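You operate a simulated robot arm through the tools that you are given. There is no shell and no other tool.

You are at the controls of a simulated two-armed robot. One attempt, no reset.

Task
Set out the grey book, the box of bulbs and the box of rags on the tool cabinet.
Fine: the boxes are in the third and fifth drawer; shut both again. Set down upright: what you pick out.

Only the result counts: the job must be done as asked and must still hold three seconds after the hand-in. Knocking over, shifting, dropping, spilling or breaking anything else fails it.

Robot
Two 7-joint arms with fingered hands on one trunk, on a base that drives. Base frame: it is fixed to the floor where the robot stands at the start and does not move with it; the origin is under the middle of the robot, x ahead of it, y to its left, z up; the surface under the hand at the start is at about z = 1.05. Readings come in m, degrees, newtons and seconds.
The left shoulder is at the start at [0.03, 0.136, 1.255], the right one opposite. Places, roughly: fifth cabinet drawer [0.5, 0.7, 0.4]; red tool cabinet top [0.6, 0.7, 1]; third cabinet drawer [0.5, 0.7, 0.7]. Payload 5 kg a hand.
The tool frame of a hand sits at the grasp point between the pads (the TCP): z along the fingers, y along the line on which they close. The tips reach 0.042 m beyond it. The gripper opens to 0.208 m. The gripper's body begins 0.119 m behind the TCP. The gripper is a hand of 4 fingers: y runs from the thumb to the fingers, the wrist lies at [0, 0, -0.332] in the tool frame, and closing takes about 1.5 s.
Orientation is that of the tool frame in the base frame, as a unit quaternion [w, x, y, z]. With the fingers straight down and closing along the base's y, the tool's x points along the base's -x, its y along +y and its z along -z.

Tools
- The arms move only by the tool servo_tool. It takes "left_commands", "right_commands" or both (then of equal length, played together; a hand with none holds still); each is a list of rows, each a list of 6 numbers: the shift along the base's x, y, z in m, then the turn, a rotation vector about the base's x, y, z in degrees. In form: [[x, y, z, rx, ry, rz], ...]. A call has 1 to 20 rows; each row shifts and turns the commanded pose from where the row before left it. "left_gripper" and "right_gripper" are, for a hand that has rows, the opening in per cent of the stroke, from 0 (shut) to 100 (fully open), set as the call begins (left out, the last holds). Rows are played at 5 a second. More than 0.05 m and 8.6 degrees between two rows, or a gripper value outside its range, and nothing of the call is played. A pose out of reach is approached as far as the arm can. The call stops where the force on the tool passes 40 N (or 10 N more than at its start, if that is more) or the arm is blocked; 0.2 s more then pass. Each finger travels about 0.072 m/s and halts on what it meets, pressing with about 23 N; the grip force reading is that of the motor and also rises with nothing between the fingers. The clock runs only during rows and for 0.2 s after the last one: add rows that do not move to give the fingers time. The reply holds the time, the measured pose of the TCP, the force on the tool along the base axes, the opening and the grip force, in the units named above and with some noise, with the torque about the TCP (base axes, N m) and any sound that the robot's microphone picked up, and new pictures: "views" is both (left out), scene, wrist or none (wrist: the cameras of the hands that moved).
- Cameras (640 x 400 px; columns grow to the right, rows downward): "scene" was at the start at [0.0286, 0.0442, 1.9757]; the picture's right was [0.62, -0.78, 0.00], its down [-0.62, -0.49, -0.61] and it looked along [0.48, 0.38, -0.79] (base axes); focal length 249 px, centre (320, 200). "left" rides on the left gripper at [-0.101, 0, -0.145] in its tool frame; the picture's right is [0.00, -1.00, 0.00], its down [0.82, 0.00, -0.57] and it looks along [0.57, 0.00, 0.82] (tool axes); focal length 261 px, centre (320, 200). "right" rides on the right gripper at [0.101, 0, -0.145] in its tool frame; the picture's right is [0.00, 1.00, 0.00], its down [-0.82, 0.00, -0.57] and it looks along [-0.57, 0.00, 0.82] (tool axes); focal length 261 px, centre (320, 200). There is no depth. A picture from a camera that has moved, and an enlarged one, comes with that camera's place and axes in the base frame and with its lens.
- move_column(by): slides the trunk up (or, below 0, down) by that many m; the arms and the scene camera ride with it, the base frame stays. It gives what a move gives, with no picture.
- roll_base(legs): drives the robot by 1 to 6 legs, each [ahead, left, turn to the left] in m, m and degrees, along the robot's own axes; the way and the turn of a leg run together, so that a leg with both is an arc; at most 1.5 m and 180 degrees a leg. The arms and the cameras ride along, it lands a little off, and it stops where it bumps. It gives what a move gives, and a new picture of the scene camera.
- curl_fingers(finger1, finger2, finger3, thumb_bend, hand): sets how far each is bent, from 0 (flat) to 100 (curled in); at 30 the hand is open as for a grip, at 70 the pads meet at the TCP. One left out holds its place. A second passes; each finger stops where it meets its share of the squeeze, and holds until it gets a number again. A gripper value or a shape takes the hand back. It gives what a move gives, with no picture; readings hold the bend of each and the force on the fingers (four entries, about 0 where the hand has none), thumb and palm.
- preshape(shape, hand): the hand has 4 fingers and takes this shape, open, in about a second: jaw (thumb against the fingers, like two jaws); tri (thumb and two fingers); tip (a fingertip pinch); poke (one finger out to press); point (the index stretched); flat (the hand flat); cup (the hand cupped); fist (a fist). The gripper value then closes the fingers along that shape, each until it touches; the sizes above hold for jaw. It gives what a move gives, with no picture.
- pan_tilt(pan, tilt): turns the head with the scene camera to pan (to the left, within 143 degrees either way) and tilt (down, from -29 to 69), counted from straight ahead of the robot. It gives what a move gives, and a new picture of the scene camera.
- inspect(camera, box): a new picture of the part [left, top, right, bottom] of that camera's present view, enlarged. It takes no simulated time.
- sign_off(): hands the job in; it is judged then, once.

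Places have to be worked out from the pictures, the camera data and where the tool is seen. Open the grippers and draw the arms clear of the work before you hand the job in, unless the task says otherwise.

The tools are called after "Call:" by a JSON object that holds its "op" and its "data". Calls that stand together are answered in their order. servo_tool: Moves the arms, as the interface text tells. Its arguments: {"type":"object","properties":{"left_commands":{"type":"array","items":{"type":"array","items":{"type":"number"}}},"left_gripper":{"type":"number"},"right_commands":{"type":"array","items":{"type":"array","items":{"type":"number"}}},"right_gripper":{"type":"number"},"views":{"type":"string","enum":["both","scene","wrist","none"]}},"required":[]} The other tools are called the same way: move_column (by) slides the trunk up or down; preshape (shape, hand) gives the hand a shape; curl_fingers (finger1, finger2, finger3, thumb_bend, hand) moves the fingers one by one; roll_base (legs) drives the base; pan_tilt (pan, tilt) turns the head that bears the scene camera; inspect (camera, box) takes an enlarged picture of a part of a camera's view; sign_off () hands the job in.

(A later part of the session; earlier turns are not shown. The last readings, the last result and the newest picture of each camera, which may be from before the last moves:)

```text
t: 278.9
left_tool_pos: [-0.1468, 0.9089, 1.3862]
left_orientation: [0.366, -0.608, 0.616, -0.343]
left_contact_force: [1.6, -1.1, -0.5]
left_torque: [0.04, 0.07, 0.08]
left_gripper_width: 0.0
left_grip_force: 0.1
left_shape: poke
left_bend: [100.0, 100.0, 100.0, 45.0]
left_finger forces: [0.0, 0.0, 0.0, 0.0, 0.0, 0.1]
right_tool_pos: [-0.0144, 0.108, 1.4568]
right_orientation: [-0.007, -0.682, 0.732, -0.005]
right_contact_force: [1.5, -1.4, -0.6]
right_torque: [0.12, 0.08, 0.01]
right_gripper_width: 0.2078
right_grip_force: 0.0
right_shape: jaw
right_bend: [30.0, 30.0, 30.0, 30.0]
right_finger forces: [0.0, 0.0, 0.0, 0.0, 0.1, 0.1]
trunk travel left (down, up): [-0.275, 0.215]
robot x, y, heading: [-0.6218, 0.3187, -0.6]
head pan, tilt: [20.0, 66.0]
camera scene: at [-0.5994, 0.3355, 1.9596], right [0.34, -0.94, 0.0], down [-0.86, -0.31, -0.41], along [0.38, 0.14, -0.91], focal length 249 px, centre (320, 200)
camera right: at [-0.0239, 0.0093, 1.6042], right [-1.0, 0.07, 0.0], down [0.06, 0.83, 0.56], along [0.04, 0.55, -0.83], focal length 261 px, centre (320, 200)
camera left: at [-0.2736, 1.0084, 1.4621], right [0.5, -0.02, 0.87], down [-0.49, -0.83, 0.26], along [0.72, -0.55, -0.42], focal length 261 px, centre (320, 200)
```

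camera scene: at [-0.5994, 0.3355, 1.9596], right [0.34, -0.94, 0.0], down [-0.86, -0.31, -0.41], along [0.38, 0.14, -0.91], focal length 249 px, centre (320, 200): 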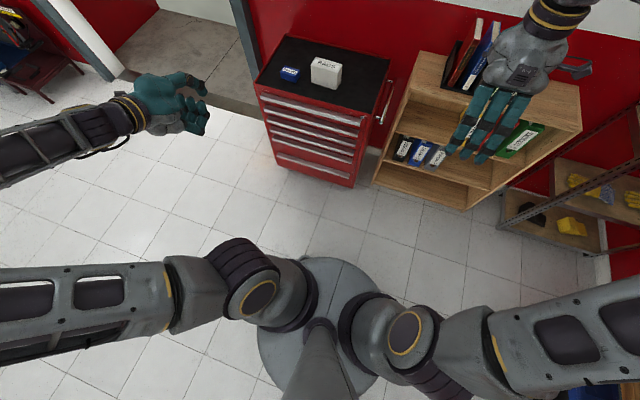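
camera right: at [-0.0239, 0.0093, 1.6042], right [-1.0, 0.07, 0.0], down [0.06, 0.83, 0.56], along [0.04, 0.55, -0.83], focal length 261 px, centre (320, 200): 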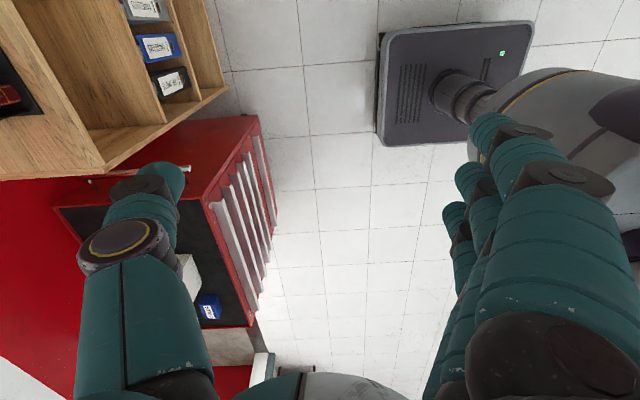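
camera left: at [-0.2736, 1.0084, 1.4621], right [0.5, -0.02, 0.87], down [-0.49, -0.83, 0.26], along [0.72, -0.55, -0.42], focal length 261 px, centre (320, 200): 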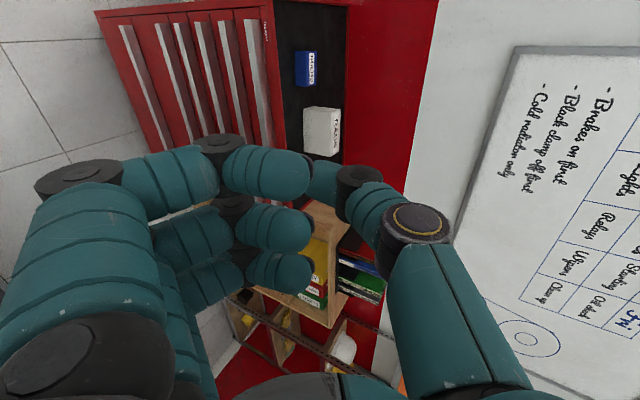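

Everything at the cabinet is in order. Now for the book: I drive right and forward in front of the shelf.

Call:
{"op": "roll_base", "data": {"legs": [[0, -0.32, 0.5], [0.56, 0, 0]]}}

Call:
{"op": "pan_tilt", "data": {"pan": -15, "tilt": 45}}

Call:
{"op": "inspect", "data": {"camera": "right", "box": [0, 0, 640, 400]}}

```text
t: 283.9
left_tool_pos: [0.4003, 0.6044, 1.3873]
left_orientation: [-0.37, 0.612, -0.61, 0.341]
left_contact_force: [0.4, 0.6, -0.8]
left_torque: [0.03, 0.03, -0.02]
left_gripper_width: 0.0
left_grip_force: 0.0
left_shape: poke
left_bend: [100.0, 100.0, 100.0, 45.0]
left_finger forces: [0.0, 0.1, 0.0, 0.0, 0.1, 0.0]
right_tool_pos: [0.5454, -0.1946, 1.4577]
right_orientation: [-0.008, -0.689, 0.725, -0.007]
right_contact_force: [0.5, 0.5, -0.3]
right_torque: [0.01, 0.08, 0.02]
right_gripper_width: 0.2081
right_grip_force: 0.0
right_shape: jaw
right_bend: [30.0, 30.0, 30.0, 30.0]
right_finger forces: [0.0, 0.0, 0.1, 0.1, 0.0, 0.1]
trunk travel left (down, up): [-0.275, 0.215]
robot x, y, heading: [-0.0649, 0.0042, 0.8]
head pan, tilt: [20.0, 66.0]
camera scene: at [-0.042, 0.0234, 1.9597], right [0.36, -0.93, 0.0], down [-0.85, -0.32, -0.41], along [0.38, 0.14, -0.91], focal length 249 px, centre (320, 200)
```

scene: 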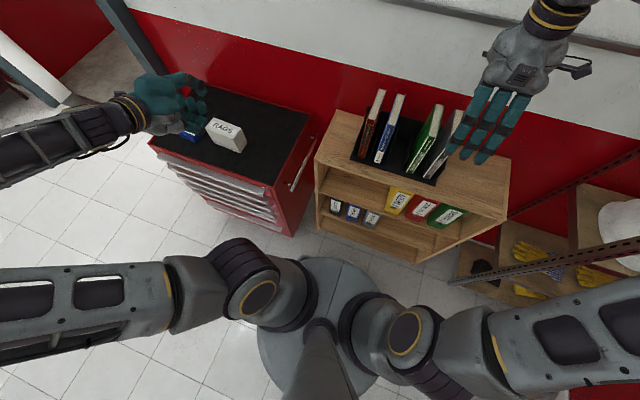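

```text
t: 284.9
left_tool_pos: [0.3991, 0.6057, 1.386]
left_orientation: [-0.369, 0.612, -0.611, 0.341]
left_contact_force: [-0.2, 0.2, -0.5]
left_torque: [0.01, -0.02, -0.03]
left_gripper_width: 0.0
left_grip_force: 0.0
left_shape: poke
left_bend: [100.0, 100.0, 100.0, 45.0]
left_finger forces: [0.0, 0.0, 0.1, 0.1, 0.0, 0.0]
right_tool_pos: [0.5458, -0.1929, 1.4585]
right_orientation: [-0.008, -0.689, 0.725, -0.007]
right_contact_force: [-0.7, 0.2, 0.6]
right_torque: [0.01, 0.02, 0.01]
right_gripper_width: 0.2078
right_grip_force: 0.0
right_shape: jaw
right_bend: [30.0, 30.0, 30.0, 30.0]
right_finger forces: [0.0, 0.0, 0.0, 0.0, 0.0, 0.0]
trunk travel left (down, up): [-0.275, 0.215]
robot x, y, heading: [-0.0677, 0.0094, 0.9]
head pan, tilt: [-15.0, 45.0]
camera scene: at [-0.0192, -0.0175, 1.9857], right [-0.24, -0.97, 0.0], down [-0.69, 0.17, -0.71], along [0.69, -0.17, -0.71], focal length 249 px, centre (320, 200)
```

scene: 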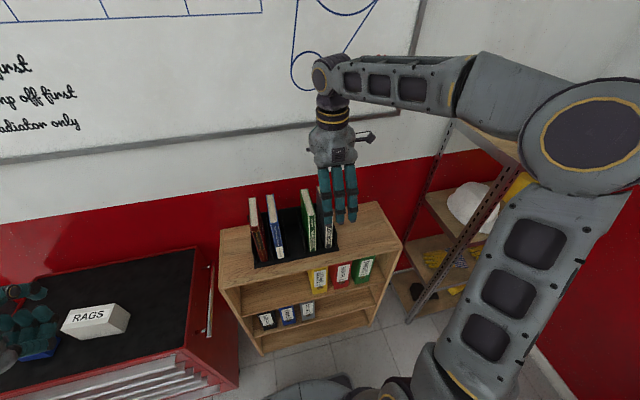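

```text
1.00 times, centred on (320, 200) of right (not enlarged: the box is as wide or as high as the picture)
camera zoom: at [0.5389, -0.2925, 1.6053], right [-1.0, 0.06, 0.0], down [0.05, 0.83, 0.55], along [0.03, 0.55, -0.83], focal length 261 px, centre (320, 200)
```

zoom: 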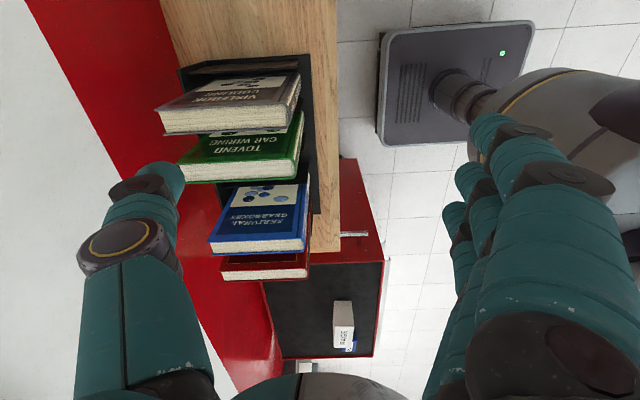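

The wrist camera sees the books from the right side. I zoom in to measure the grey book precisely.

Call:
{"op": "inspect", "data": {"camera": "right", "box": [140, 40, 340, 165]}}

Call:
{"op": "inspect", "data": {"camera": "scene", "box": [240, 170, 360, 280]}}

```text
3.20 times, centred on (240, 102) of right
camera zoom: at [0.5389, -0.2925, 1.6053], right [-1.0, 0.06, 0.0], down [0.05, 0.83, 0.55], along [0.03, 0.55, -0.83], focal length 834 px, centre (576, 512)
```

zoom: 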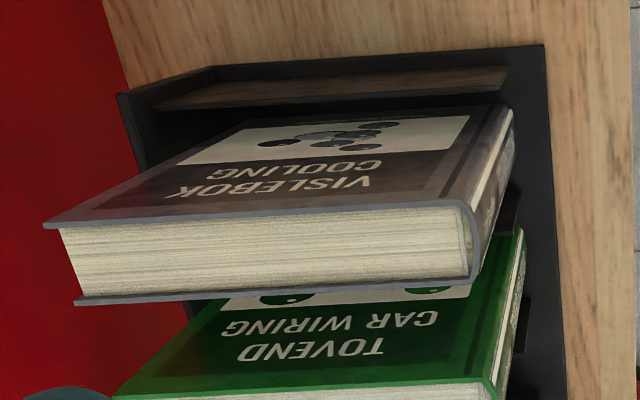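

```text
3.64 times, centred on (300, 225) of scene
camera zoom: at [-0.0192, -0.0175, 1.9857], right [-0.24, -0.97, 0.0], down [-0.69, 0.17, -0.71], along [0.69, -0.17, -0.71], focal length 905 px, centre (393, 109)
```

zoom: 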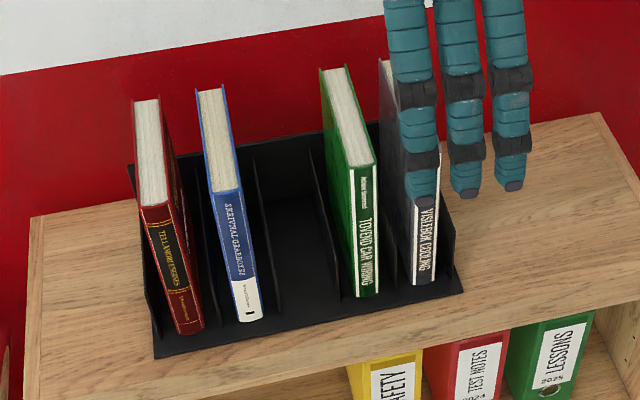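

The grey book: x 0.582–0.745, y −0.218…−0.187, top z≈1.28, aligned with x. The wall is close behind (~x 0.81), so I lean the hand 10°, open to 90 %, and position it above the book (fingers before the spine, thumb behind the fore-edge).

Call:
{"op": "servo_tool", "data": {"right_commands": [[0.025, -0.003, 0, 0, -5, 1.5], [0.025, -0.003, 0, 0, -5, 1.4], [0.03, -0.003, 0, 0, 0, 0], [0.032, -0.004, 0, 0, 0, 0], [0, 0, -0.03, 0, 0, 0], [0, 0, 0, 0, 0, 0]], "right_gripper": 90, "views": "both"}}

Call:
{"op": "inspect", "data": {"camera": "right", "box": [140, 20, 460, 220]}}

```text
t: 286.3
left_tool_pos: [0.3998, 0.6058, 1.3859]
left_orientation: [-0.369, 0.613, -0.611, 0.341]
left_contact_force: [-0.3, 0.5, -0.8]
left_torque: [0.0, 0.01, -0.03]
left_gripper_width: 0.0001
left_grip_force: 0.1
left_shape: poke
left_bend: [100.0, 100.0, 100.0, 45.0]
left_finger forces: [0.0, 0.1, 0.0, 0.0, 0.0, 0.0]
right_tool_pos: [0.6572, -0.2065, 1.4286]
right_orientation: [0.056, -0.704, 0.705, -0.068]
right_contact_force: [0.0, -1.0, 0.5]
right_torque: [-0.02, 0.05, 0.01]
right_gripper_width: 0.1873
right_grip_force: 0.1
right_shape: jaw
right_bend: [26.0, 26.0, 26.0, 31.0]
right_finger forces: [0.0, 0.0, 0.1, 0.0, 0.0, 0.0]
trunk travel left (down, up): [-0.275, 0.215]
robot x, y, heading: [-0.0704, 0.0059, 0.8]
head pan, tilt: [-15.0, 45.0]
camera scene: at [-0.0189, -0.0174, 1.9857], right [-0.24, -0.97, 0.0], down [-0.69, 0.17, -0.71], along [0.69, -0.17, -0.71], focal length 249 px, centre (320, 200)
camera right: at [0.6305, -0.3063, 1.5723], right [-0.98, 0.0, -0.17], down [-0.09, 0.83, 0.55], along [0.15, 0.56, -0.82], focal length 261 px, centre (320, 200)
```

scene: 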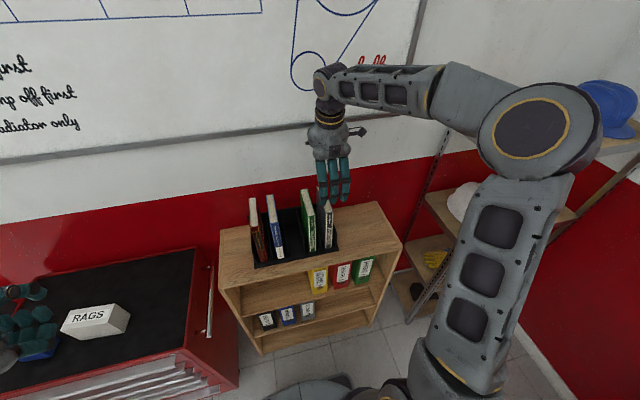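
right: 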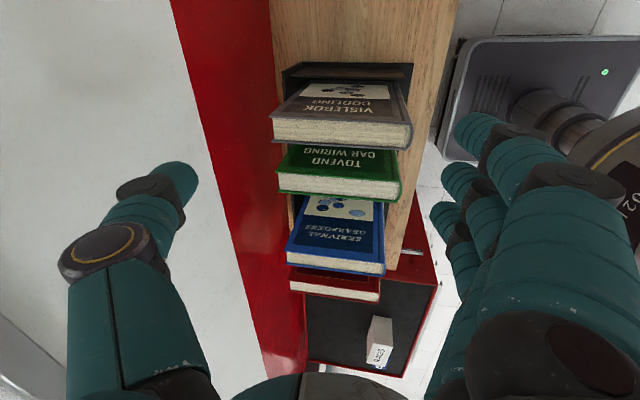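

```text
2.00 times, centred on (300, 120) of right
camera zoom: at [0.6305, -0.3063, 1.5723], right [-0.98, 0.0, -0.17], down [-0.09, 0.83, 0.55], along [0.15, 0.56, -0.82], focal length 521 px, centre (360, 360)
```

zoom: 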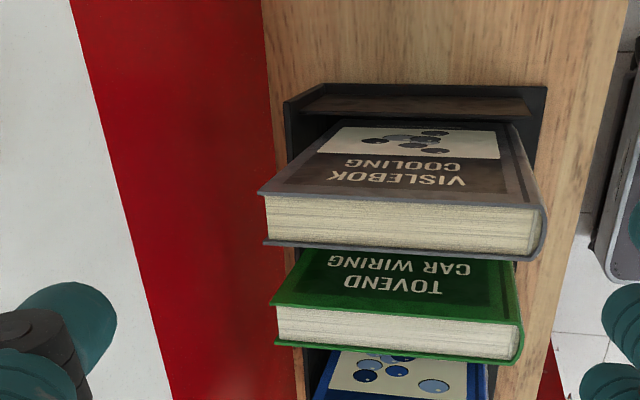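

The wall is at about x≈0.80, so I use 86 % opening and TCP x≈0.655, and descend stepwise around the book.

Call:
{"op": "servo_tool", "data": {"right_commands": [[-0.002, 0, -0.03, 0, 0, 0], [0, 0, -0.03, 0, 0, 0], [0, 0, -0.03, 0, 0, 0], [0, 0, -0.015, 0, 0, 0], [0, 0, 0, 0, 0, 0]], "right_gripper": 86, "views": "both"}}

Call:
{"op": "inspect", "data": {"camera": "scene", "box": [260, 150, 380, 260]}}

```text
t: 287.5
left_tool_pos: [0.3985, 0.6052, 1.3873]
left_orientation: [-0.369, 0.613, -0.611, 0.34]
left_contact_force: [0.6, -0.5, 0.7]
left_torque: [-0.01, -0.01, -0.04]
left_gripper_width: 0.0001
left_grip_force: 0.1
left_shape: poke
left_bend: [100.0, 100.0, 100.0, 45.0]
left_finger forces: [0.0, 0.0, 0.0, 0.1, 0.0, 0.0]
right_tool_pos: [0.6544, -0.2085, 1.3234]
right_orientation: [0.056, -0.703, 0.705, -0.067]
right_contact_force: [0.0, 0.7, 0.4]
right_torque: [-0.02, -0.02, 0.01]
right_gripper_width: 0.1793
right_grip_force: 0.0
right_shape: jaw
right_bend: [25.0, 25.0, 25.0, 36.0]
right_finger forces: [0.1, 0.1, 0.0, 0.0, 0.1, 0.1]
trunk travel left (down, up): [-0.275, 0.215]
robot x, y, heading: [-0.0706, 0.0055, 0.9]
head pan, tilt: [-15.0, 45.0]
camera scene: at [-0.02, -0.0176, 1.9858], right [-0.25, -0.97, 0.0], down [-0.69, 0.17, -0.71], along [0.69, -0.17, -0.71], focal length 249 px, centre (320, 200)
camera right: at [0.628, -0.3068, 1.4678], right [-0.98, 0.01, -0.17], down [-0.09, 0.83, 0.55], along [0.15, 0.56, -0.82], focal length 261 px, centre (320, 200)
```

scene: 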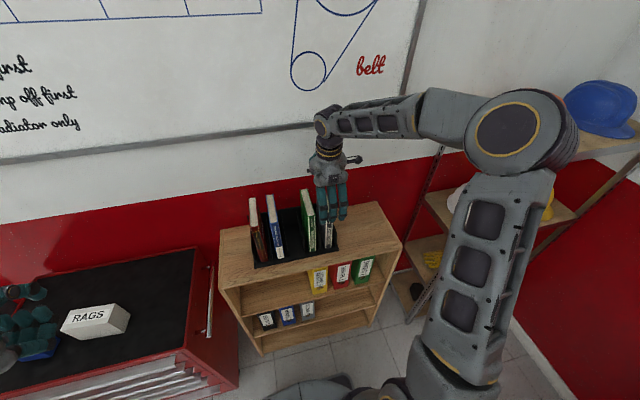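
right: 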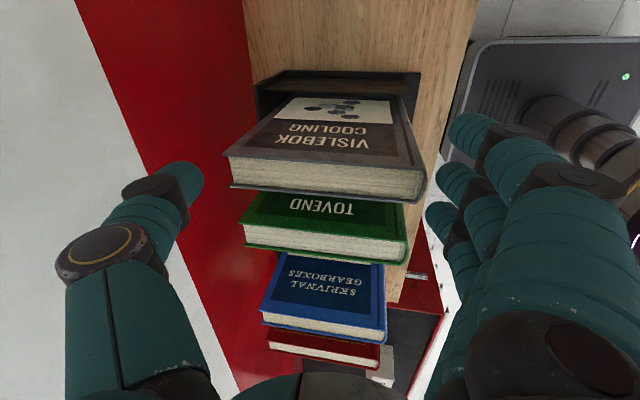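

```text
3.64 times, centred on (320, 205) of scene
camera zoom: at [-0.02, -0.0176, 1.9858], right [-0.25, -0.97, 0.0], down [-0.69, 0.17, -0.71], along [0.69, -0.17, -0.71], focal length 905 px, centre (320, 182)
```

zoom: 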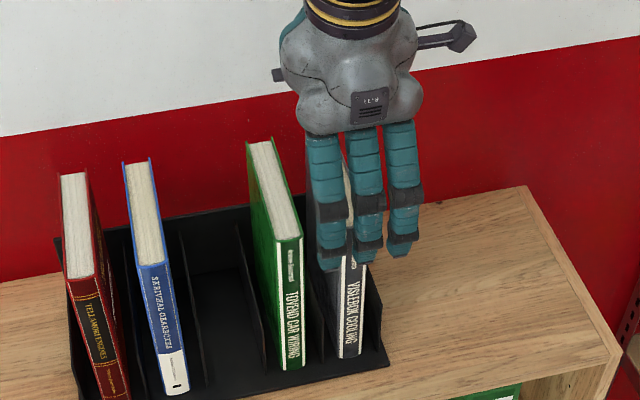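

Clear so far: fingers in front of the spine, thumb behind the fore-edge. I lower the rest of the way.

Call:
{"op": "servo_tool", "data": {"right_commands": [[0, 0.001, -0.015, 0, 0, 0], [0, 0, -0.015, 0, 0, 0], [0, 0, -0.015, 0, 0, 0], [0, 0, -0.015, 0, 0, 0], [0, 0, -0.008, 0, 0, 0], [0, 0, 0, 0, 0, 0]], "views": "both"}}

Call:
{"op": "inspect", "data": {"camera": "scene", "box": [260, 150, 380, 260]}}

```text
t: 288.9
left_tool_pos: [0.3988, 0.6054, 1.3872]
left_orientation: [-0.37, 0.612, -0.61, 0.34]
left_contact_force: [0.8, -1.4, -0.3]
left_torque: [-0.02, -0.01, -0.01]
left_gripper_width: 0.0001
left_grip_force: 0.2
left_shape: poke
left_bend: [100.0, 100.0, 100.0, 45.0]
left_finger forces: [0.0, 0.0, 0.0, 0.0, 0.1, 0.1]
right_tool_pos: [0.6546, -0.2062, 1.2548]
right_orientation: [0.057, -0.704, 0.705, -0.067]
right_contact_force: [2.3, -0.3, 3.0]
right_torque: [0.0, -0.22, 0.02]
right_gripper_width: 0.179
right_grip_force: 0.0
right_shape: jaw
right_bend: [25.0, 25.0, 25.0, 36.0]
right_finger forces: [0.0, 0.0, 0.0, 0.1, 3.9, 0.1]
trunk travel left (down, up): [-0.275, 0.215]
robot x, y, heading: [-0.0692, 0.0049, 0.7]
head pan, tilt: [-15.0, 45.0]
camera scene: at [-0.0193, -0.0176, 1.9858], right [-0.24, -0.97, 0.0], down [-0.69, 0.17, -0.71], along [0.69, -0.17, -0.71], focal length 249 px, centre (320, 200)
camera right: at [0.6283, -0.3052, 1.4], right [-0.98, 0.01, -0.17], down [-0.09, 0.83, 0.55], along [0.15, 0.56, -0.82], focal length 261 px, centre (320, 200)
```

scene: 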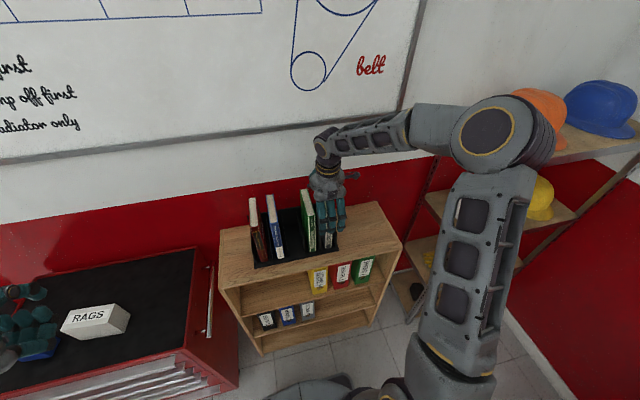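
right: 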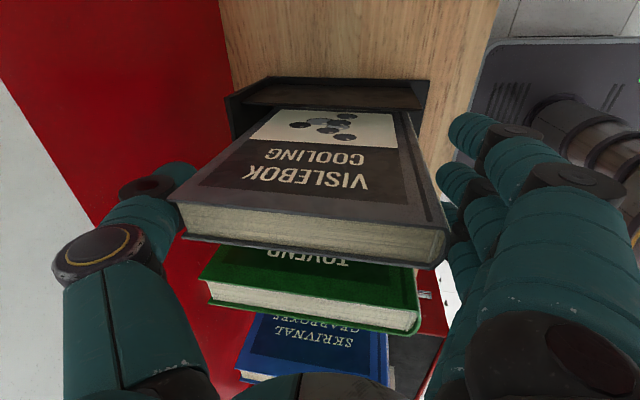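

```text
3.64 times, centred on (320, 205) of scene
camera zoom: at [-0.0193, -0.0176, 1.9858], right [-0.24, -0.97, 0.0], down [-0.69, 0.17, -0.71], along [0.69, -0.17, -0.71], focal length 905 px, centre (320, 182)
```

zoom: 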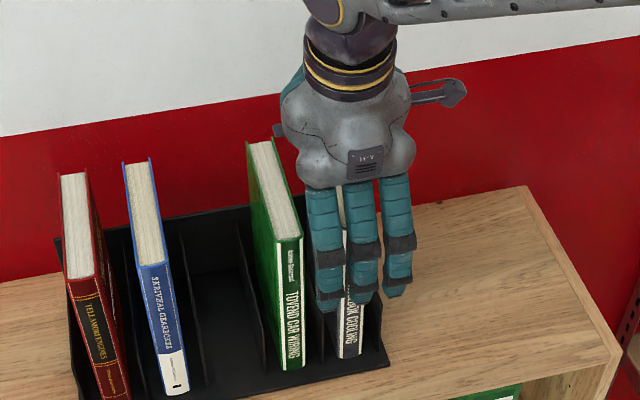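

The thumb lightly touches the fore-edge (4 N). I close on the book.

Call:
{"op": "servo_tool", "data": {"right_commands": [[0, 0, 0, 0, 0, 0], [0, 0, 0, 0, 0, 0], [0, 0, 0, 0, 0, 0], [0, 0, 0, 0, 0, 0]], "right_gripper": 73, "views": "wrist"}}

Call:
{"op": "inspect", "data": {"camera": "scene", "box": [260, 150, 380, 260]}}

```text
t: 289.9
left_tool_pos: [0.3989, 0.6049, 1.3872]
left_orientation: [-0.369, 0.613, -0.61, 0.341]
left_contact_force: [0.1, -1.0, 0.0]
left_torque: [0.04, -0.01, -0.04]
left_gripper_width: 0.0
left_grip_force: 0.1
left_shape: poke
left_bend: [100.0, 100.0, 100.0, 45.0]
left_finger forces: [0.0, 0.0, 0.1, 0.0, 0.0, 0.0]
right_tool_pos: [0.6547, -0.2065, 1.2557]
right_orientation: [0.056, -0.704, 0.705, -0.067]
right_contact_force: [2.1, 0.4, 0.9]
right_torque: [0.01, 0.1, 0.02]
right_gripper_width: 0.1248
right_grip_force: 0.1
right_shape: jaw
right_bend: [73.0, 25.0, 73.0, 44.0]
right_finger forces: [0.1, 1.0, 0.0, 0.0, 2.8, 0.0]
trunk travel left (down, up): [-0.275, 0.215]
robot x, y, heading: [-0.0662, 0.0067, 0.7]
head pan, tilt: [-15.0, 45.0]
camera right: at [0.628, -0.3053, 1.3995], right [-0.98, 0.01, -0.17], down [-0.09, 0.83, 0.55], along [0.15, 0.56, -0.82], focal length 261 px, centre (320, 200)
```

right: 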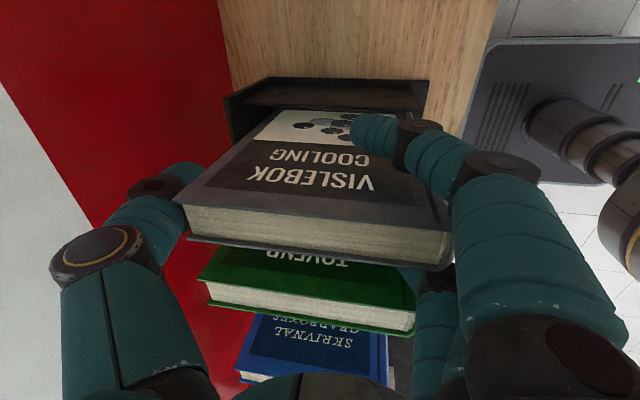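

```text
3.64 times, centred on (320, 205) of scene
camera zoom: at [-0.0192, -0.0176, 1.9857], right [-0.25, -0.97, 0.0], down [-0.69, 0.17, -0.71], along [0.69, -0.17, -0.71], focal length 905 px, centre (320, 182)
```

zoom: 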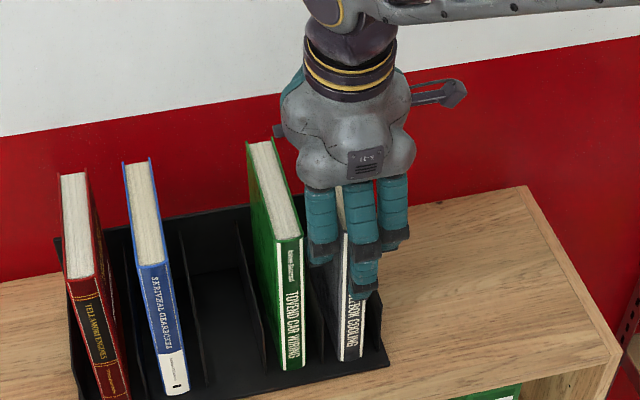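

Finger 2 and the thumb touch the book lightly; the outer fingers curl beside it without contact. I squeeze harder.

Call:
{"op": "servo_tool", "data": {"right_commands": [[0, 0, 0, 0, 0, 0], [0, 0, 0, 0, 0, 0], [0, 0, 0, 0, 0, 0], [0, 0, 0, 0, 0, 0]], "right_gripper": 60, "views": "wrist"}}

Call:
{"op": "inspect", "data": {"camera": "scene", "box": [260, 150, 380, 260]}}

```text
t: 290.9
left_tool_pos: [0.3995, 0.6049, 1.386]
left_orientation: [-0.369, 0.612, -0.61, 0.341]
left_contact_force: [-0.2, -0.2, -0.2]
left_torque: [0.02, 0.03, -0.01]
left_gripper_width: 0.0
left_grip_force: 0.0
left_shape: poke
left_bend: [100.0, 100.0, 100.0, 45.0]
left_finger forces: [0.0, 0.0, 0.0, 0.1, 0.0, 0.0]
right_tool_pos: [0.6555, -0.2063, 1.2551]
right_orientation: [0.056, -0.704, 0.705, -0.067]
right_contact_force: [5.7, -0.3, 5.7]
right_torque: [-0.05, 0.12, -0.03]
right_gripper_width: 0.0948
right_grip_force: 0.6
right_shape: jaw
right_bend: [70.0, 23.0, 70.0, 60.0]
right_finger forces: [0.0, 1.8, 0.0, 0.1, 7.2, 0.0]
trunk travel left (down, up): [-0.275, 0.215]
robot x, y, heading: [-0.0677, 0.0062, 0.8]
head pan, tilt: [-15.0, 45.0]
camera right: at [0.6282, -0.3052, 1.3998], right [-0.98, 0.01, -0.17], down [-0.09, 0.83, 0.55], along [0.15, 0.56, -0.82], focal length 261 px, centre (320, 200)
```

right: 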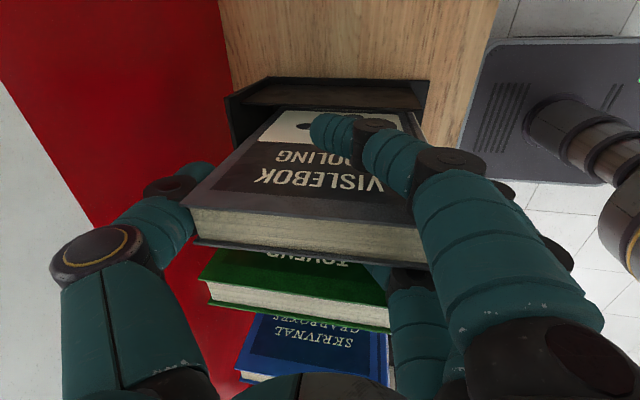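

```text
3.64 times, centred on (320, 205) of scene
camera zoom: at [-0.0191, -0.0176, 1.9858], right [-0.25, -0.97, 0.0], down [-0.69, 0.17, -0.71], along [0.69, -0.17, -0.71], focal length 905 px, centre (320, 182)
```

zoom: 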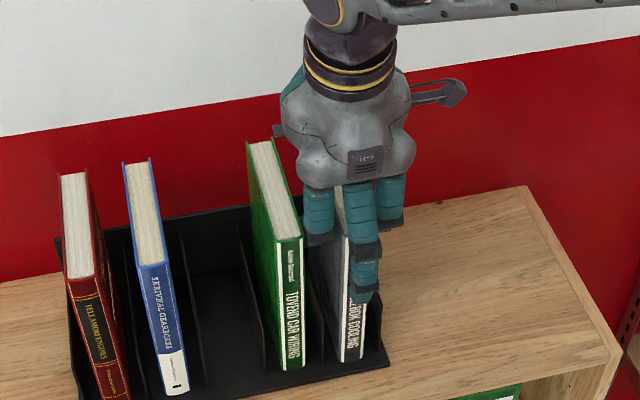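

At 60 % only the thumb pushes (it slid the book a few mm towards me). Commanding a smaller opening should make finger 2 close firmly as well.

Call:
{"op": "servo_tool", "data": {"right_commands": [[0, 0, 0, 0, 0, 0], [0, 0, 0, 0, 0, 0], [0, 0, 0, 0, 0, 0], [0, 0, 0, 0, 0, 0], [0, 0, 0, 0, 0, 0]], "right_gripper": 45, "views": "wrist"}}

Call:
{"op": "inspect", "data": {"camera": "scene", "box": [260, 150, 380, 260]}}

```text
t: 292.1
left_tool_pos: [0.3995, 0.6065, 1.3861]
left_orientation: [-0.369, 0.612, -0.61, 0.341]
left_contact_force: [0.0, 0.0, -0.4]
left_torque: [-0.03, 0.03, 0.02]
left_gripper_width: 0.0
left_grip_force: 0.1
left_shape: poke
left_bend: [100.0, 100.0, 100.0, 45.0]
left_finger forces: [0.1, 0.0, 0.0, 0.0, 0.0, 0.0]
right_tool_pos: [0.6561, -0.2059, 1.2557]
right_orientation: [0.056, -0.704, 0.705, -0.068]
right_contact_force: [6.4, -0.6, 9.3]
right_torque: [-0.01, 0.07, 0.01]
right_gripper_width: 0.0956
right_grip_force: 22.8
right_shape: jaw
right_bend: [70.0, 22.0, 70.0, 55.0]
right_finger forces: [0.1, 11.4, 0.0, 0.0, 18.2, 0.0]
trunk travel left (down, up): [-0.275, 0.215]
robot x, y, heading: [-0.0651, 0.0078, 0.8]
head pan, tilt: [-15.0, 45.0]
camera right: at [0.6281, -0.3052, 1.3999], right [-0.98, 0.01, -0.17], down [-0.09, 0.83, 0.55], along [0.15, 0.56, -0.82], focal length 261 px, centre (320, 200)
```

right: 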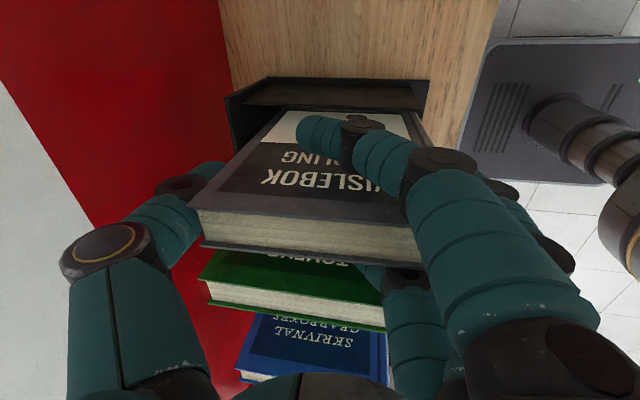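

```text
3.64 times, centred on (320, 205) of scene
camera zoom: at [-0.0193, -0.0175, 1.9858], right [-0.25, -0.97, 0.0], down [-0.69, 0.17, -0.71], along [0.69, -0.17, -0.71], focal length 905 px, centre (320, 182)
```

zoom: 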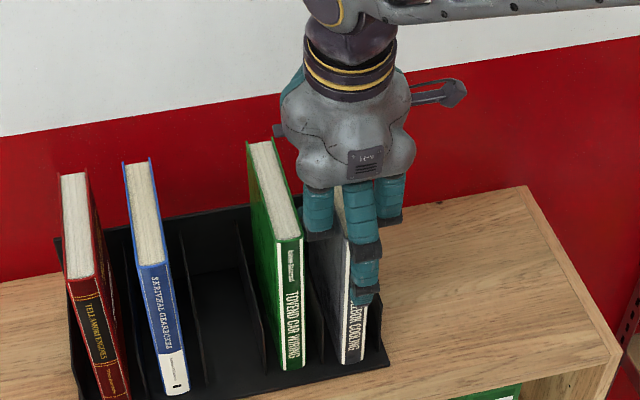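

Now finger 2 presses 11 N and the thumb 18 N. I lift slowly and watch whether the book rises.

Call:
{"op": "servo_tool", "data": {"right_commands": [[0, 0, 0.006, 0, 0, 0], [0, 0, 0.008, 0, 0, 0], [0, 0, 0.01, 0, 0, 0], [0, 0, 0, 0, 0, 0]], "views": "wrist"}}

Call:
{"op": "inspect", "data": {"camera": "scene", "box": [260, 150, 380, 260]}}

```text
t: 293.1
left_tool_pos: [0.3992, 0.6044, 1.3858]
left_orientation: [-0.369, 0.613, -0.61, 0.34]
left_contact_force: [-0.7, -0.7, 0.2]
left_torque: [-0.01, 0.0, -0.01]
left_gripper_width: 0.0
left_grip_force: 0.1
left_shape: poke
left_bend: [100.0, 100.0, 100.0, 45.0]
left_finger forces: [0.0, 0.1, 0.0, 0.0, 0.0, 0.1]
right_tool_pos: [0.6546, -0.2069, 1.2782]
right_orientation: [0.055, -0.704, 0.705, -0.067]
right_contact_force: [0.7, 0.0, -8.2]
right_torque: [0.02, -0.07, 0.04]
right_gripper_width: 0.0957
right_grip_force: 22.9
right_shape: jaw
right_bend: [70.0, 21.0, 70.0, 56.0]
right_finger forces: [0.0, 13.8, 0.1, 0.0, 13.7, 0.0]
trunk travel left (down, up): [-0.275, 0.215]
robot x, y, heading: [-0.0702, 0.0014, 0.6]
head pan, tilt: [-15.0, 45.0]
camera right: at [0.6283, -0.3057, 1.4232], right [-0.99, 0.01, -0.17], down [-0.09, 0.83, 0.55], along [0.15, 0.56, -0.82], focal length 261 px, centre (320, 200)
```

right: 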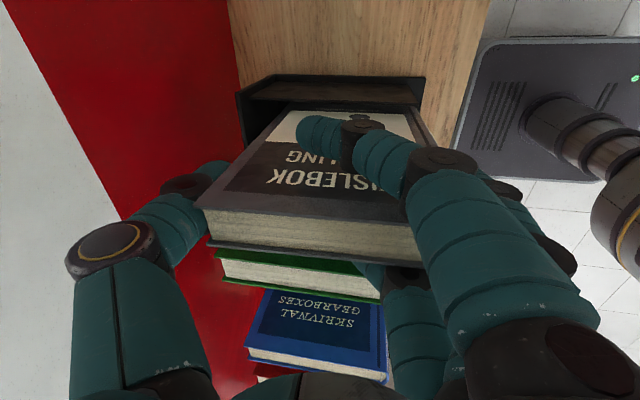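

```text
3.64 times, centred on (320, 205) of scene
camera zoom: at [-0.0185, -0.018, 1.9857], right [-0.25, -0.97, 0.0], down [-0.69, 0.17, -0.71], along [0.69, -0.17, -0.71], focal length 905 px, centre (320, 182)
```

zoom: 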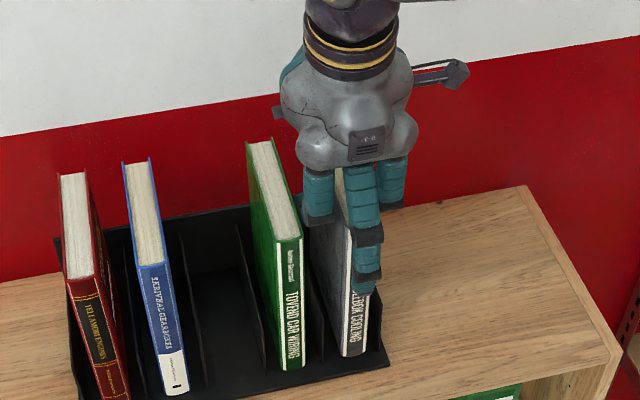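

The book is off the base (8 N weight, steady grip). I raise it with the trunk, straight up.

Call:
{"op": "move_column", "data": {"by": 0.08}}

Call:
{"op": "inspect", "data": {"camera": "scene", "box": [250, 150, 390, 270]}}

Call:
{"op": "inspect", "data": {"camera": "right", "box": [0, 0, 640, 400]}}

```text
t: 294.3
left_tool_pos: [0.4003, 0.6063, 1.4667]
left_orientation: [-0.369, 0.613, -0.611, 0.34]
left_contact_force: [-0.2, -0.1, 0.0]
left_torque: [0.0, -0.03, -0.03]
left_gripper_width: 0.0
left_grip_force: 0.1
left_shape: poke
left_bend: [100.0, 100.0, 100.0, 45.0]
left_finger forces: [0.1, 0.0, 0.0, 0.1, 0.1, 0.0]
right_tool_pos: [0.655, -0.2067, 1.3581]
right_orientation: [0.055, -0.704, 0.705, -0.067]
right_contact_force: [-0.1, 0.0, -8.2]
right_torque: [-0.02, -0.1, 0.04]
right_gripper_width: 0.0955
right_grip_force: 22.9
right_shape: jaw
right_bend: [70.0, 21.0, 70.0, 56.0]
right_finger forces: [0.0, 13.9, 0.1, 0.1, 13.7, 0.0]
trunk travel left (down, up): [-0.355, 0.135]
robot x, y, heading: [-0.0647, 0.0011, 0.7]
head pan, tilt: [-15.0, 45.0]
```

```text
3.33 times, centred on (320, 210) of scene
camera zoom: at [-0.0185, -0.0178, 2.0655], right [-0.25, -0.97, 0.0], down [-0.69, 0.17, -0.71], along [0.69, -0.17, -0.71], focal length 830 px, centre (320, 167)
```

zoom: 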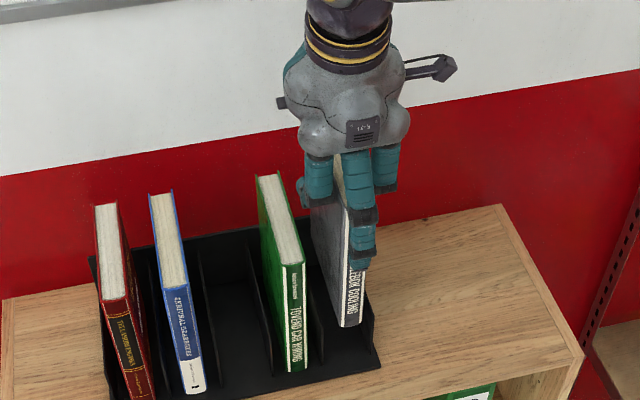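

```text
1.00 times, centred on (320, 200) of right (not enlarged: the box is as wide or as high as the picture)
camera zoom: at [0.6283, -0.3056, 1.5027], right [-0.99, 0.01, -0.17], down [-0.09, 0.83, 0.55], along [0.15, 0.56, -0.82], focal length 261 px, centre (320, 200)
```

zoom: 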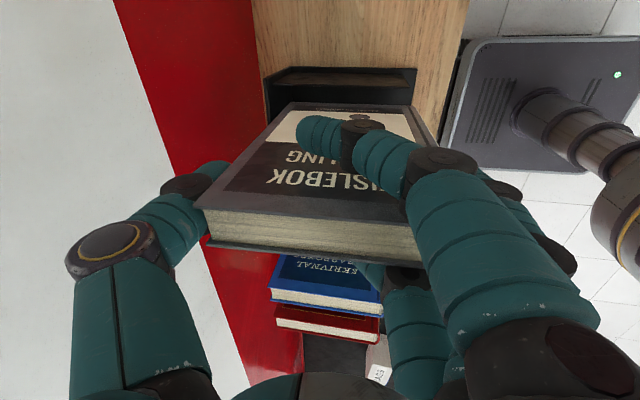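

The book hangs straight and rises freely. I continue with the rest of the trunk travel and a little arm lift.

Call:
{"op": "move_column", "data": {"by": 0.13}}

Call:
{"op": "servo_tool", "data": {"right_commands": [[0, 0, 0.015, 0, 0, 0], [0, 0, 0.015, 0, 0, 0], [0, 0, 0.015, 0, 0, 0], [0, 0, 0, 0, 0, 0]], "views": "both"}}

```text
t: 295.8
left_tool_pos: [0.4002, 0.6054, 1.5973]
left_orientation: [-0.369, 0.612, -0.611, 0.341]
left_contact_force: [0.0, -0.6, -0.4]
left_torque: [0.0, -0.03, 0.04]
left_gripper_width: 0.0001
left_grip_force: 0.1
left_shape: poke
left_bend: [100.0, 100.0, 100.0, 45.0]
left_finger forces: [0.0, 0.0, 0.1, 0.0, 0.0, 0.1]
right_tool_pos: [0.6535, -0.2063, 1.4876]
right_orientation: [0.056, -0.704, 0.705, -0.066]
right_contact_force: [0.2, -0.5, -8.6]
right_torque: [0.01, -0.09, 0.01]
right_gripper_width: 0.0956
right_grip_force: 23.0
right_shape: jaw
right_bend: [70.0, 21.0, 70.0, 56.0]
right_finger forces: [0.1, 13.9, 0.0, 0.0, 13.7, 0.1]
trunk travel left (down, up): [-0.485, 0.005]
robot x, y, heading: [-0.073, 0.0049, 0.7]
head pan, tilt: [-15.0, 45.0]
```

```text
t: 296.8
left_tool_pos: [0.4002, 0.6056, 1.5967]
left_orientation: [-0.368, 0.611, -0.611, 0.342]
left_contact_force: [-0.5, 0.5, -0.1]
left_torque: [0.04, 0.02, -0.02]
left_gripper_width: 0.0001
left_grip_force: 0.1
left_shape: poke
left_bend: [100.0, 100.0, 100.0, 45.0]
left_finger forces: [0.1, 0.0, 0.0, 0.0, 0.0, 0.0]
right_tool_pos: [0.656, -0.2067, 1.5333]
right_orientation: [0.056, -0.704, 0.705, -0.066]
right_contact_force: [0.3, 0.5, -7.6]
right_torque: [-0.04, -0.1, -0.03]
right_gripper_width: 0.0958
right_grip_force: 23.6
right_shape: jaw
right_bend: [70.0, 21.0, 70.0, 56.0]
right_finger forces: [0.1, 13.9, 0.0, 0.0, 13.7, 0.1]
trunk travel left (down, up): [-0.485, 0.005]
robot x, y, heading: [-0.0691, 0.0031, 0.9]
head pan, tilt: [-15.0, 45.0]
camera scene: at [-0.0186, -0.0179, 2.1957], right [-0.25, -0.97, 0.0], down [-0.69, 0.17, -0.71], along [0.69, -0.17, -0.71], focal length 249 px, centre (320, 200)
camera right: at [0.6291, -0.3061, 1.6786], right [-0.98, 0.01, -0.17], down [-0.09, 0.83, 0.55], along [0.15, 0.56, -0.82], focal length 261 px, centre (320, 200)
```

scene: 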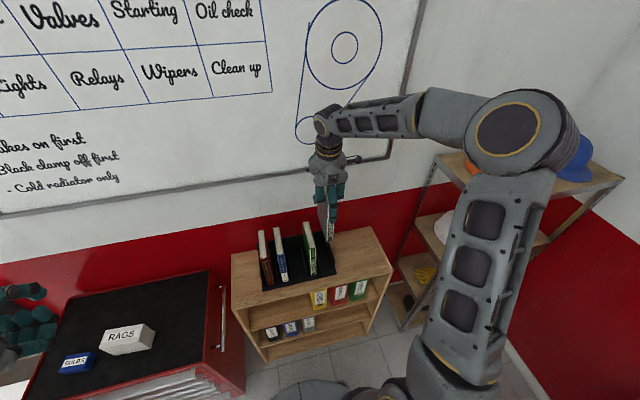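
right: 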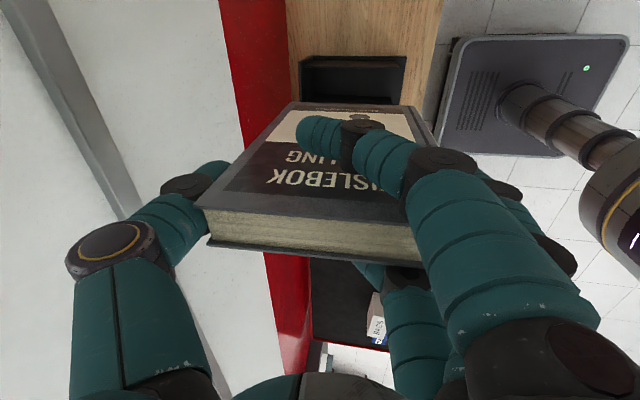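

The book is clear of the rack (bottom ≈1.33). I draw it back towards me, away from the wall, before driving.

Call:
{"op": "servo_tool", "data": {"right_commands": [[-0.015, 0, 0, 0, 0, 0], [-0.02, 0, 0, 0, 0, 0], [-0.025, 0, 0, 0, 0, 0], [-0.025, 0, 0, 0, 0, 0], [-0.025, 0, 0, 0, 0, 0], [-0.025, 0, 0, 0, 0, 0], [-0.025, 0, 0, 0, 0, 0], [-0.02, 0, 0, 0, 0, 0], [-0.01, 0, 0, 0, 0, 0]], "views": "none"}}

Call:
{"op": "roll_base", "data": {"legs": [[-0.2, 0, -0.8]]}}

Call:
{"op": "inspect", "data": {"camera": "right", "box": [0, 0, 640, 400]}}

```text
t: 298.8
left_tool_pos: [0.3992, 0.6048, 1.5966]
left_orientation: [-0.369, 0.613, -0.61, 0.341]
left_contact_force: [-1.1, 0.1, -0.4]
left_torque: [0.01, -0.01, -0.02]
left_gripper_width: 0.0
left_grip_force: 0.1
left_shape: poke
left_bend: [100.0, 100.0, 100.0, 45.0]
left_finger forces: [0.0, 0.0, 0.1, 0.1, 0.0, 0.0]
right_tool_pos: [0.4657, -0.2071, 1.5341]
right_orientation: [0.056, -0.703, 0.705, -0.068]
right_contact_force: [-0.4, 1.3, -8.0]
right_torque: [0.0, -0.12, -0.01]
right_gripper_width: 0.0954
right_grip_force: 22.8
right_shape: jaw
right_bend: [70.0, 21.0, 70.0, 56.0]
right_finger forces: [0.0, 13.9, 0.1, 0.0, 13.6, 0.0]
trunk travel left (down, up): [-0.485, 0.005]
robot x, y, heading: [-0.0723, 0.0042, 0.9]
head pan, tilt: [-15.0, 45.0]
```

```text
t: 300.4
left_tool_pos: [0.2114, 0.5961, 1.5959]
left_orientation: [0.366, -0.607, 0.616, -0.344]
left_contact_force: [0.4, 0.7, 0.3]
left_torque: [0.0, 0.02, 0.02]
left_gripper_width: 0.0
left_grip_force: 0.1
left_shape: poke
left_bend: [100.0, 100.0, 100.0, 45.0]
left_finger forces: [0.0, 0.1, 0.0, 0.1, 0.0, 0.1]
right_tool_pos: [0.2636, -0.2171, 1.5316]
right_orientation: [0.055, -0.698, 0.711, -0.067]
right_contact_force: [0.7, 0.5, -9.1]
right_torque: [-0.01, -0.02, 0.01]
right_gripper_width: 0.0956
right_grip_force: 23.6
right_shape: jaw
right_bend: [70.0, 21.0, 70.0, 56.0]
right_finger forces: [0.1, 13.7, 0.0, 0.0, 13.7, 0.0]
trunk travel left (down, up): [-0.485, 0.005]
robot x, y, heading: [-0.2679, 0.0055, -0.2]
head pan, tilt: [-15.0, 45.0]
camera scene: at [-0.2168, -0.0201, 2.1956], right [-0.26, -0.97, 0.0], down [-0.68, 0.18, -0.71], along [0.68, -0.18, -0.71], focal length 249 px, centre (320, 200)
```

scene: 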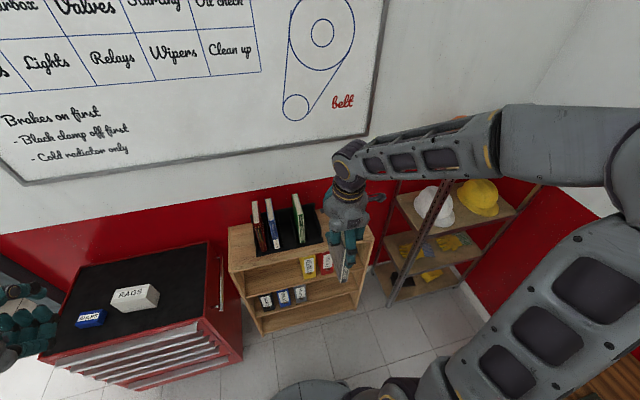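

```text
1.00 times, centred on (320, 200) of right (not enlarged: the box is as wide or as high as the picture)
camera zoom: at [0.2359, -0.3152, 1.6778], right [-0.98, 0.02, -0.17], down [-0.08, 0.83, 0.55], along [0.15, 0.56, -0.82], focal length 261 px, centre (320, 200)
```

zoom: 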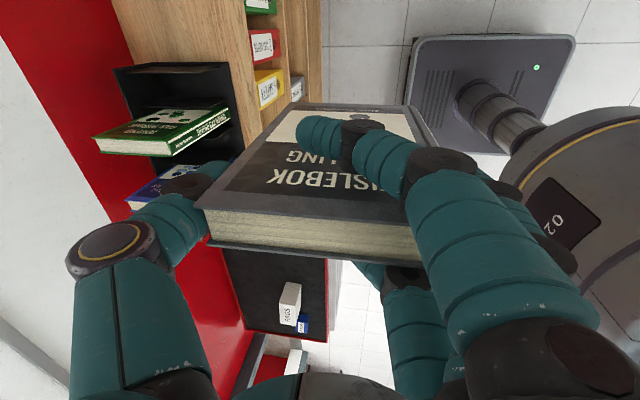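

The grip is unchanged. I drive left in front of the cabinet with the book held high.

Call:
{"op": "roll_base", "data": {"legs": [[0, 0.3, 0], [0, 0.3, 0.2]]}}

Call:
{"op": "pan_tilt", "data": {"pan": -10, "tilt": 50}}

```text
t: 304.1
left_tool_pos: [0.2094, 1.1898, 1.5979]
left_orientation: [0.368, -0.608, 0.615, -0.342]
left_contact_force: [0.7, -0.2, -0.4]
left_torque: [0.02, 0.05, 0.14]
left_gripper_width: 0.0
left_grip_force: 0.1
left_shape: poke
left_bend: [100.0, 100.0, 100.0, 45.0]
left_finger forces: [0.1, 0.1, 0.0, 0.1, 0.1, 0.0]
right_tool_pos: [0.264, 0.3789, 1.5344]
right_orientation: [0.056, -0.698, 0.711, -0.066]
right_contact_force: [0.5, -1.7, -7.8]
right_torque: [0.11, -0.09, 0.01]
right_gripper_width: 0.0956
right_grip_force: 23.0
right_shape: jaw
right_bend: [70.0, 21.0, 70.0, 56.0]
right_finger forces: [0.0, 13.9, 0.0, 0.0, 13.6, 0.1]
trunk travel left (down, up): [-0.485, 0.005]
robot x, y, heading: [-0.2691, 0.6007, -0.2]
head pan, tilt: [-15.0, 45.0]
camera scene: at [-0.218, 0.573, 2.1957], right [-0.26, -0.97, 0.0], down [-0.68, 0.18, -0.71], along [0.68, -0.18, -0.71], focal length 249 px, centre (320, 200)
```

scene: 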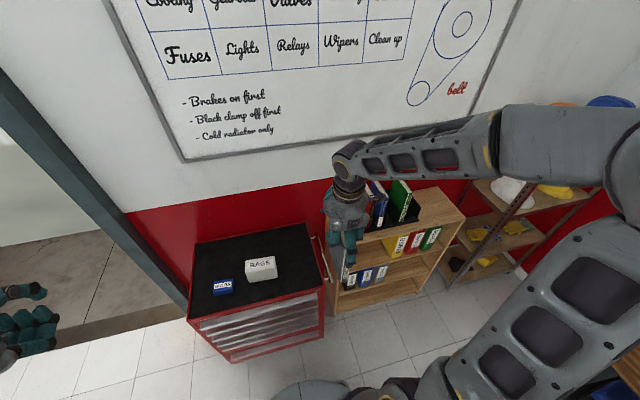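

```text
t: 304.8
left_tool_pos: [0.2094, 1.1928, 1.5973]
left_orientation: [0.367, -0.608, 0.614, -0.343]
left_contact_force: [0.4, 0.1, -0.2]
left_torque: [0.01, 0.0, -0.04]
left_gripper_width: 0.0
left_grip_force: 0.0
left_shape: poke
left_bend: [100.0, 100.0, 100.0, 45.0]
left_finger forces: [0.0, 0.1, 0.0, 0.0, 0.1, 0.1]
right_tool_pos: [0.2644, 0.3812, 1.5333]
right_orientation: [0.055, -0.699, 0.71, -0.067]
right_contact_force: [-0.2, 0.1, -8.2]
right_torque: [-0.01, -0.13, 0.01]
right_gripper_width: 0.0954
right_grip_force: 23.6
right_shape: jaw
right_bend: [70.0, 21.0, 70.0, 56.0]
right_finger forces: [0.1, 13.8, 0.1, 0.0, 13.5, 0.0]
trunk travel left (down, up): [-0.485, 0.005]
robot x, y, heading: [-0.266, 0.5984, 0.1]
head pan, tilt: [-10.0, 50.0]
camera scene: at [-0.2205, 0.5835, 2.1888], right [-0.17, -0.98, 0.0], down [-0.75, 0.13, -0.64], along [0.63, -0.11, -0.77], focal length 249 px, centre (320, 200)
```

scene: 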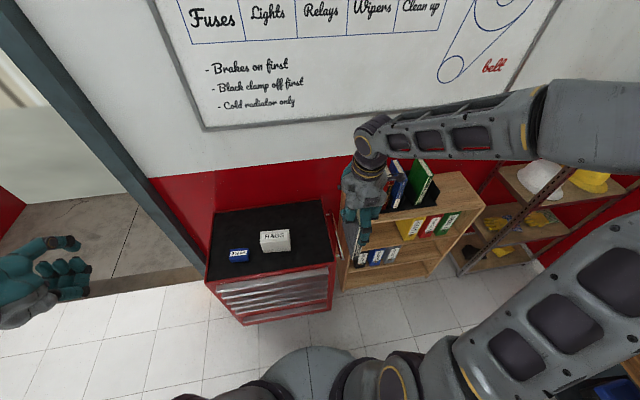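

I move the book above its place at the right side of the cabinet top (≈(0.56, 0.505)), still high.

Call:
{"op": "servo_tool", "data": {"right_commands": [[0.02, 0.01, 0, 0, 0, 0], [0.033, 0.013, 0, 0, 0, 0], [0.035, 0.014, 0, 0, 0, 0], [0.035, 0.014, 0, 0, 0, 0], [0.035, 0.014, 0, 0, 0, 0], [0.035, 0.014, 0, 0, 0, 0], [0.035, 0.014, 0, 0, 0, 0], [0.035, 0.013, 0, 0, 0, 0], [0.02, 0.008, 0, 0, 0, 0], [0.014, 0.006, 0, 0, 0, 0], [0, 0, 0, 0, 0, 0]], "views": "both"}}

```text
t: 307.2
left_tool_pos: [0.2086, 1.193, 1.5971]
left_orientation: [0.367, -0.608, 0.615, -0.343]
left_contact_force: [0.3, -0.9, 0.5]
left_torque: [-0.01, 0.01, -0.01]
left_gripper_width: 0.0
left_grip_force: 0.1
left_shape: poke
left_bend: [100.0, 100.0, 100.0, 45.0]
left_finger forces: [0.1, 0.0, 0.0, 0.0, 0.0, 0.0]
right_tool_pos: [0.5627, 0.5008, 1.534]
right_orientation: [0.055, -0.7, 0.709, -0.067]
right_contact_force: [0.3, 0.2, -8.0]
right_torque: [0.01, -0.1, 0.01]
right_gripper_width: 0.0956
right_grip_force: 22.1
right_shape: jaw
right_bend: [70.0, 21.0, 70.0, 56.0]
right_finger forces: [0.0, 13.6, 0.1, 0.0, 13.4, 0.0]
trunk travel left (down, up): [-0.485, 0.005]
robot x, y, heading: [-0.2682, 0.6034, -0.0]
head pan, tilt: [-10.0, 50.0]
camera scene: at [-0.2203, 0.5833, 2.1888], right [-0.17, -0.99, 0.0], down [-0.75, 0.13, -0.64], along [0.63, -0.11, -0.77], focal length 249 px, centre (320, 200)
camera right: at [0.5342, 0.4022, 1.6777], right [-0.98, 0.02, -0.17], down [-0.08, 0.83, 0.55], along [0.15, 0.56, -0.82], focal length 261 px, centre (320, 200)
```

scene: 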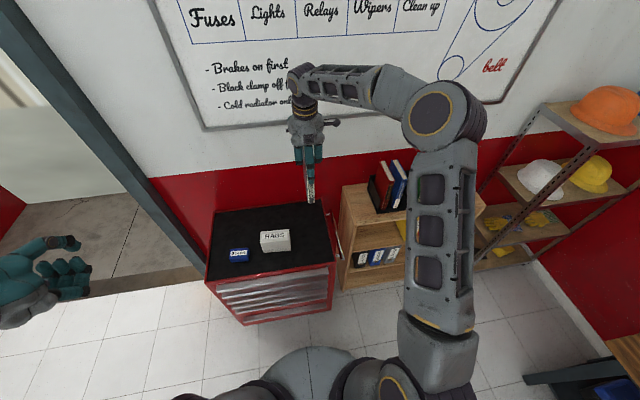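
right: 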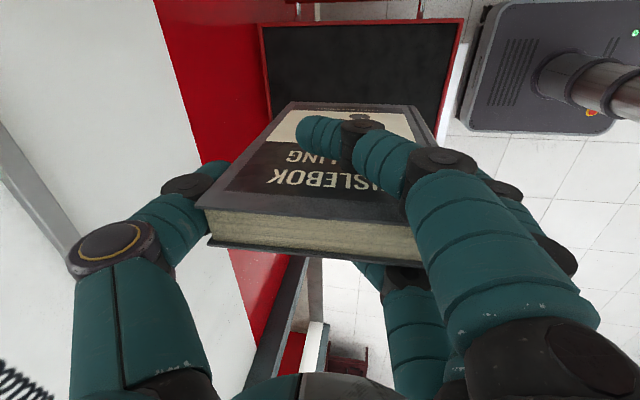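

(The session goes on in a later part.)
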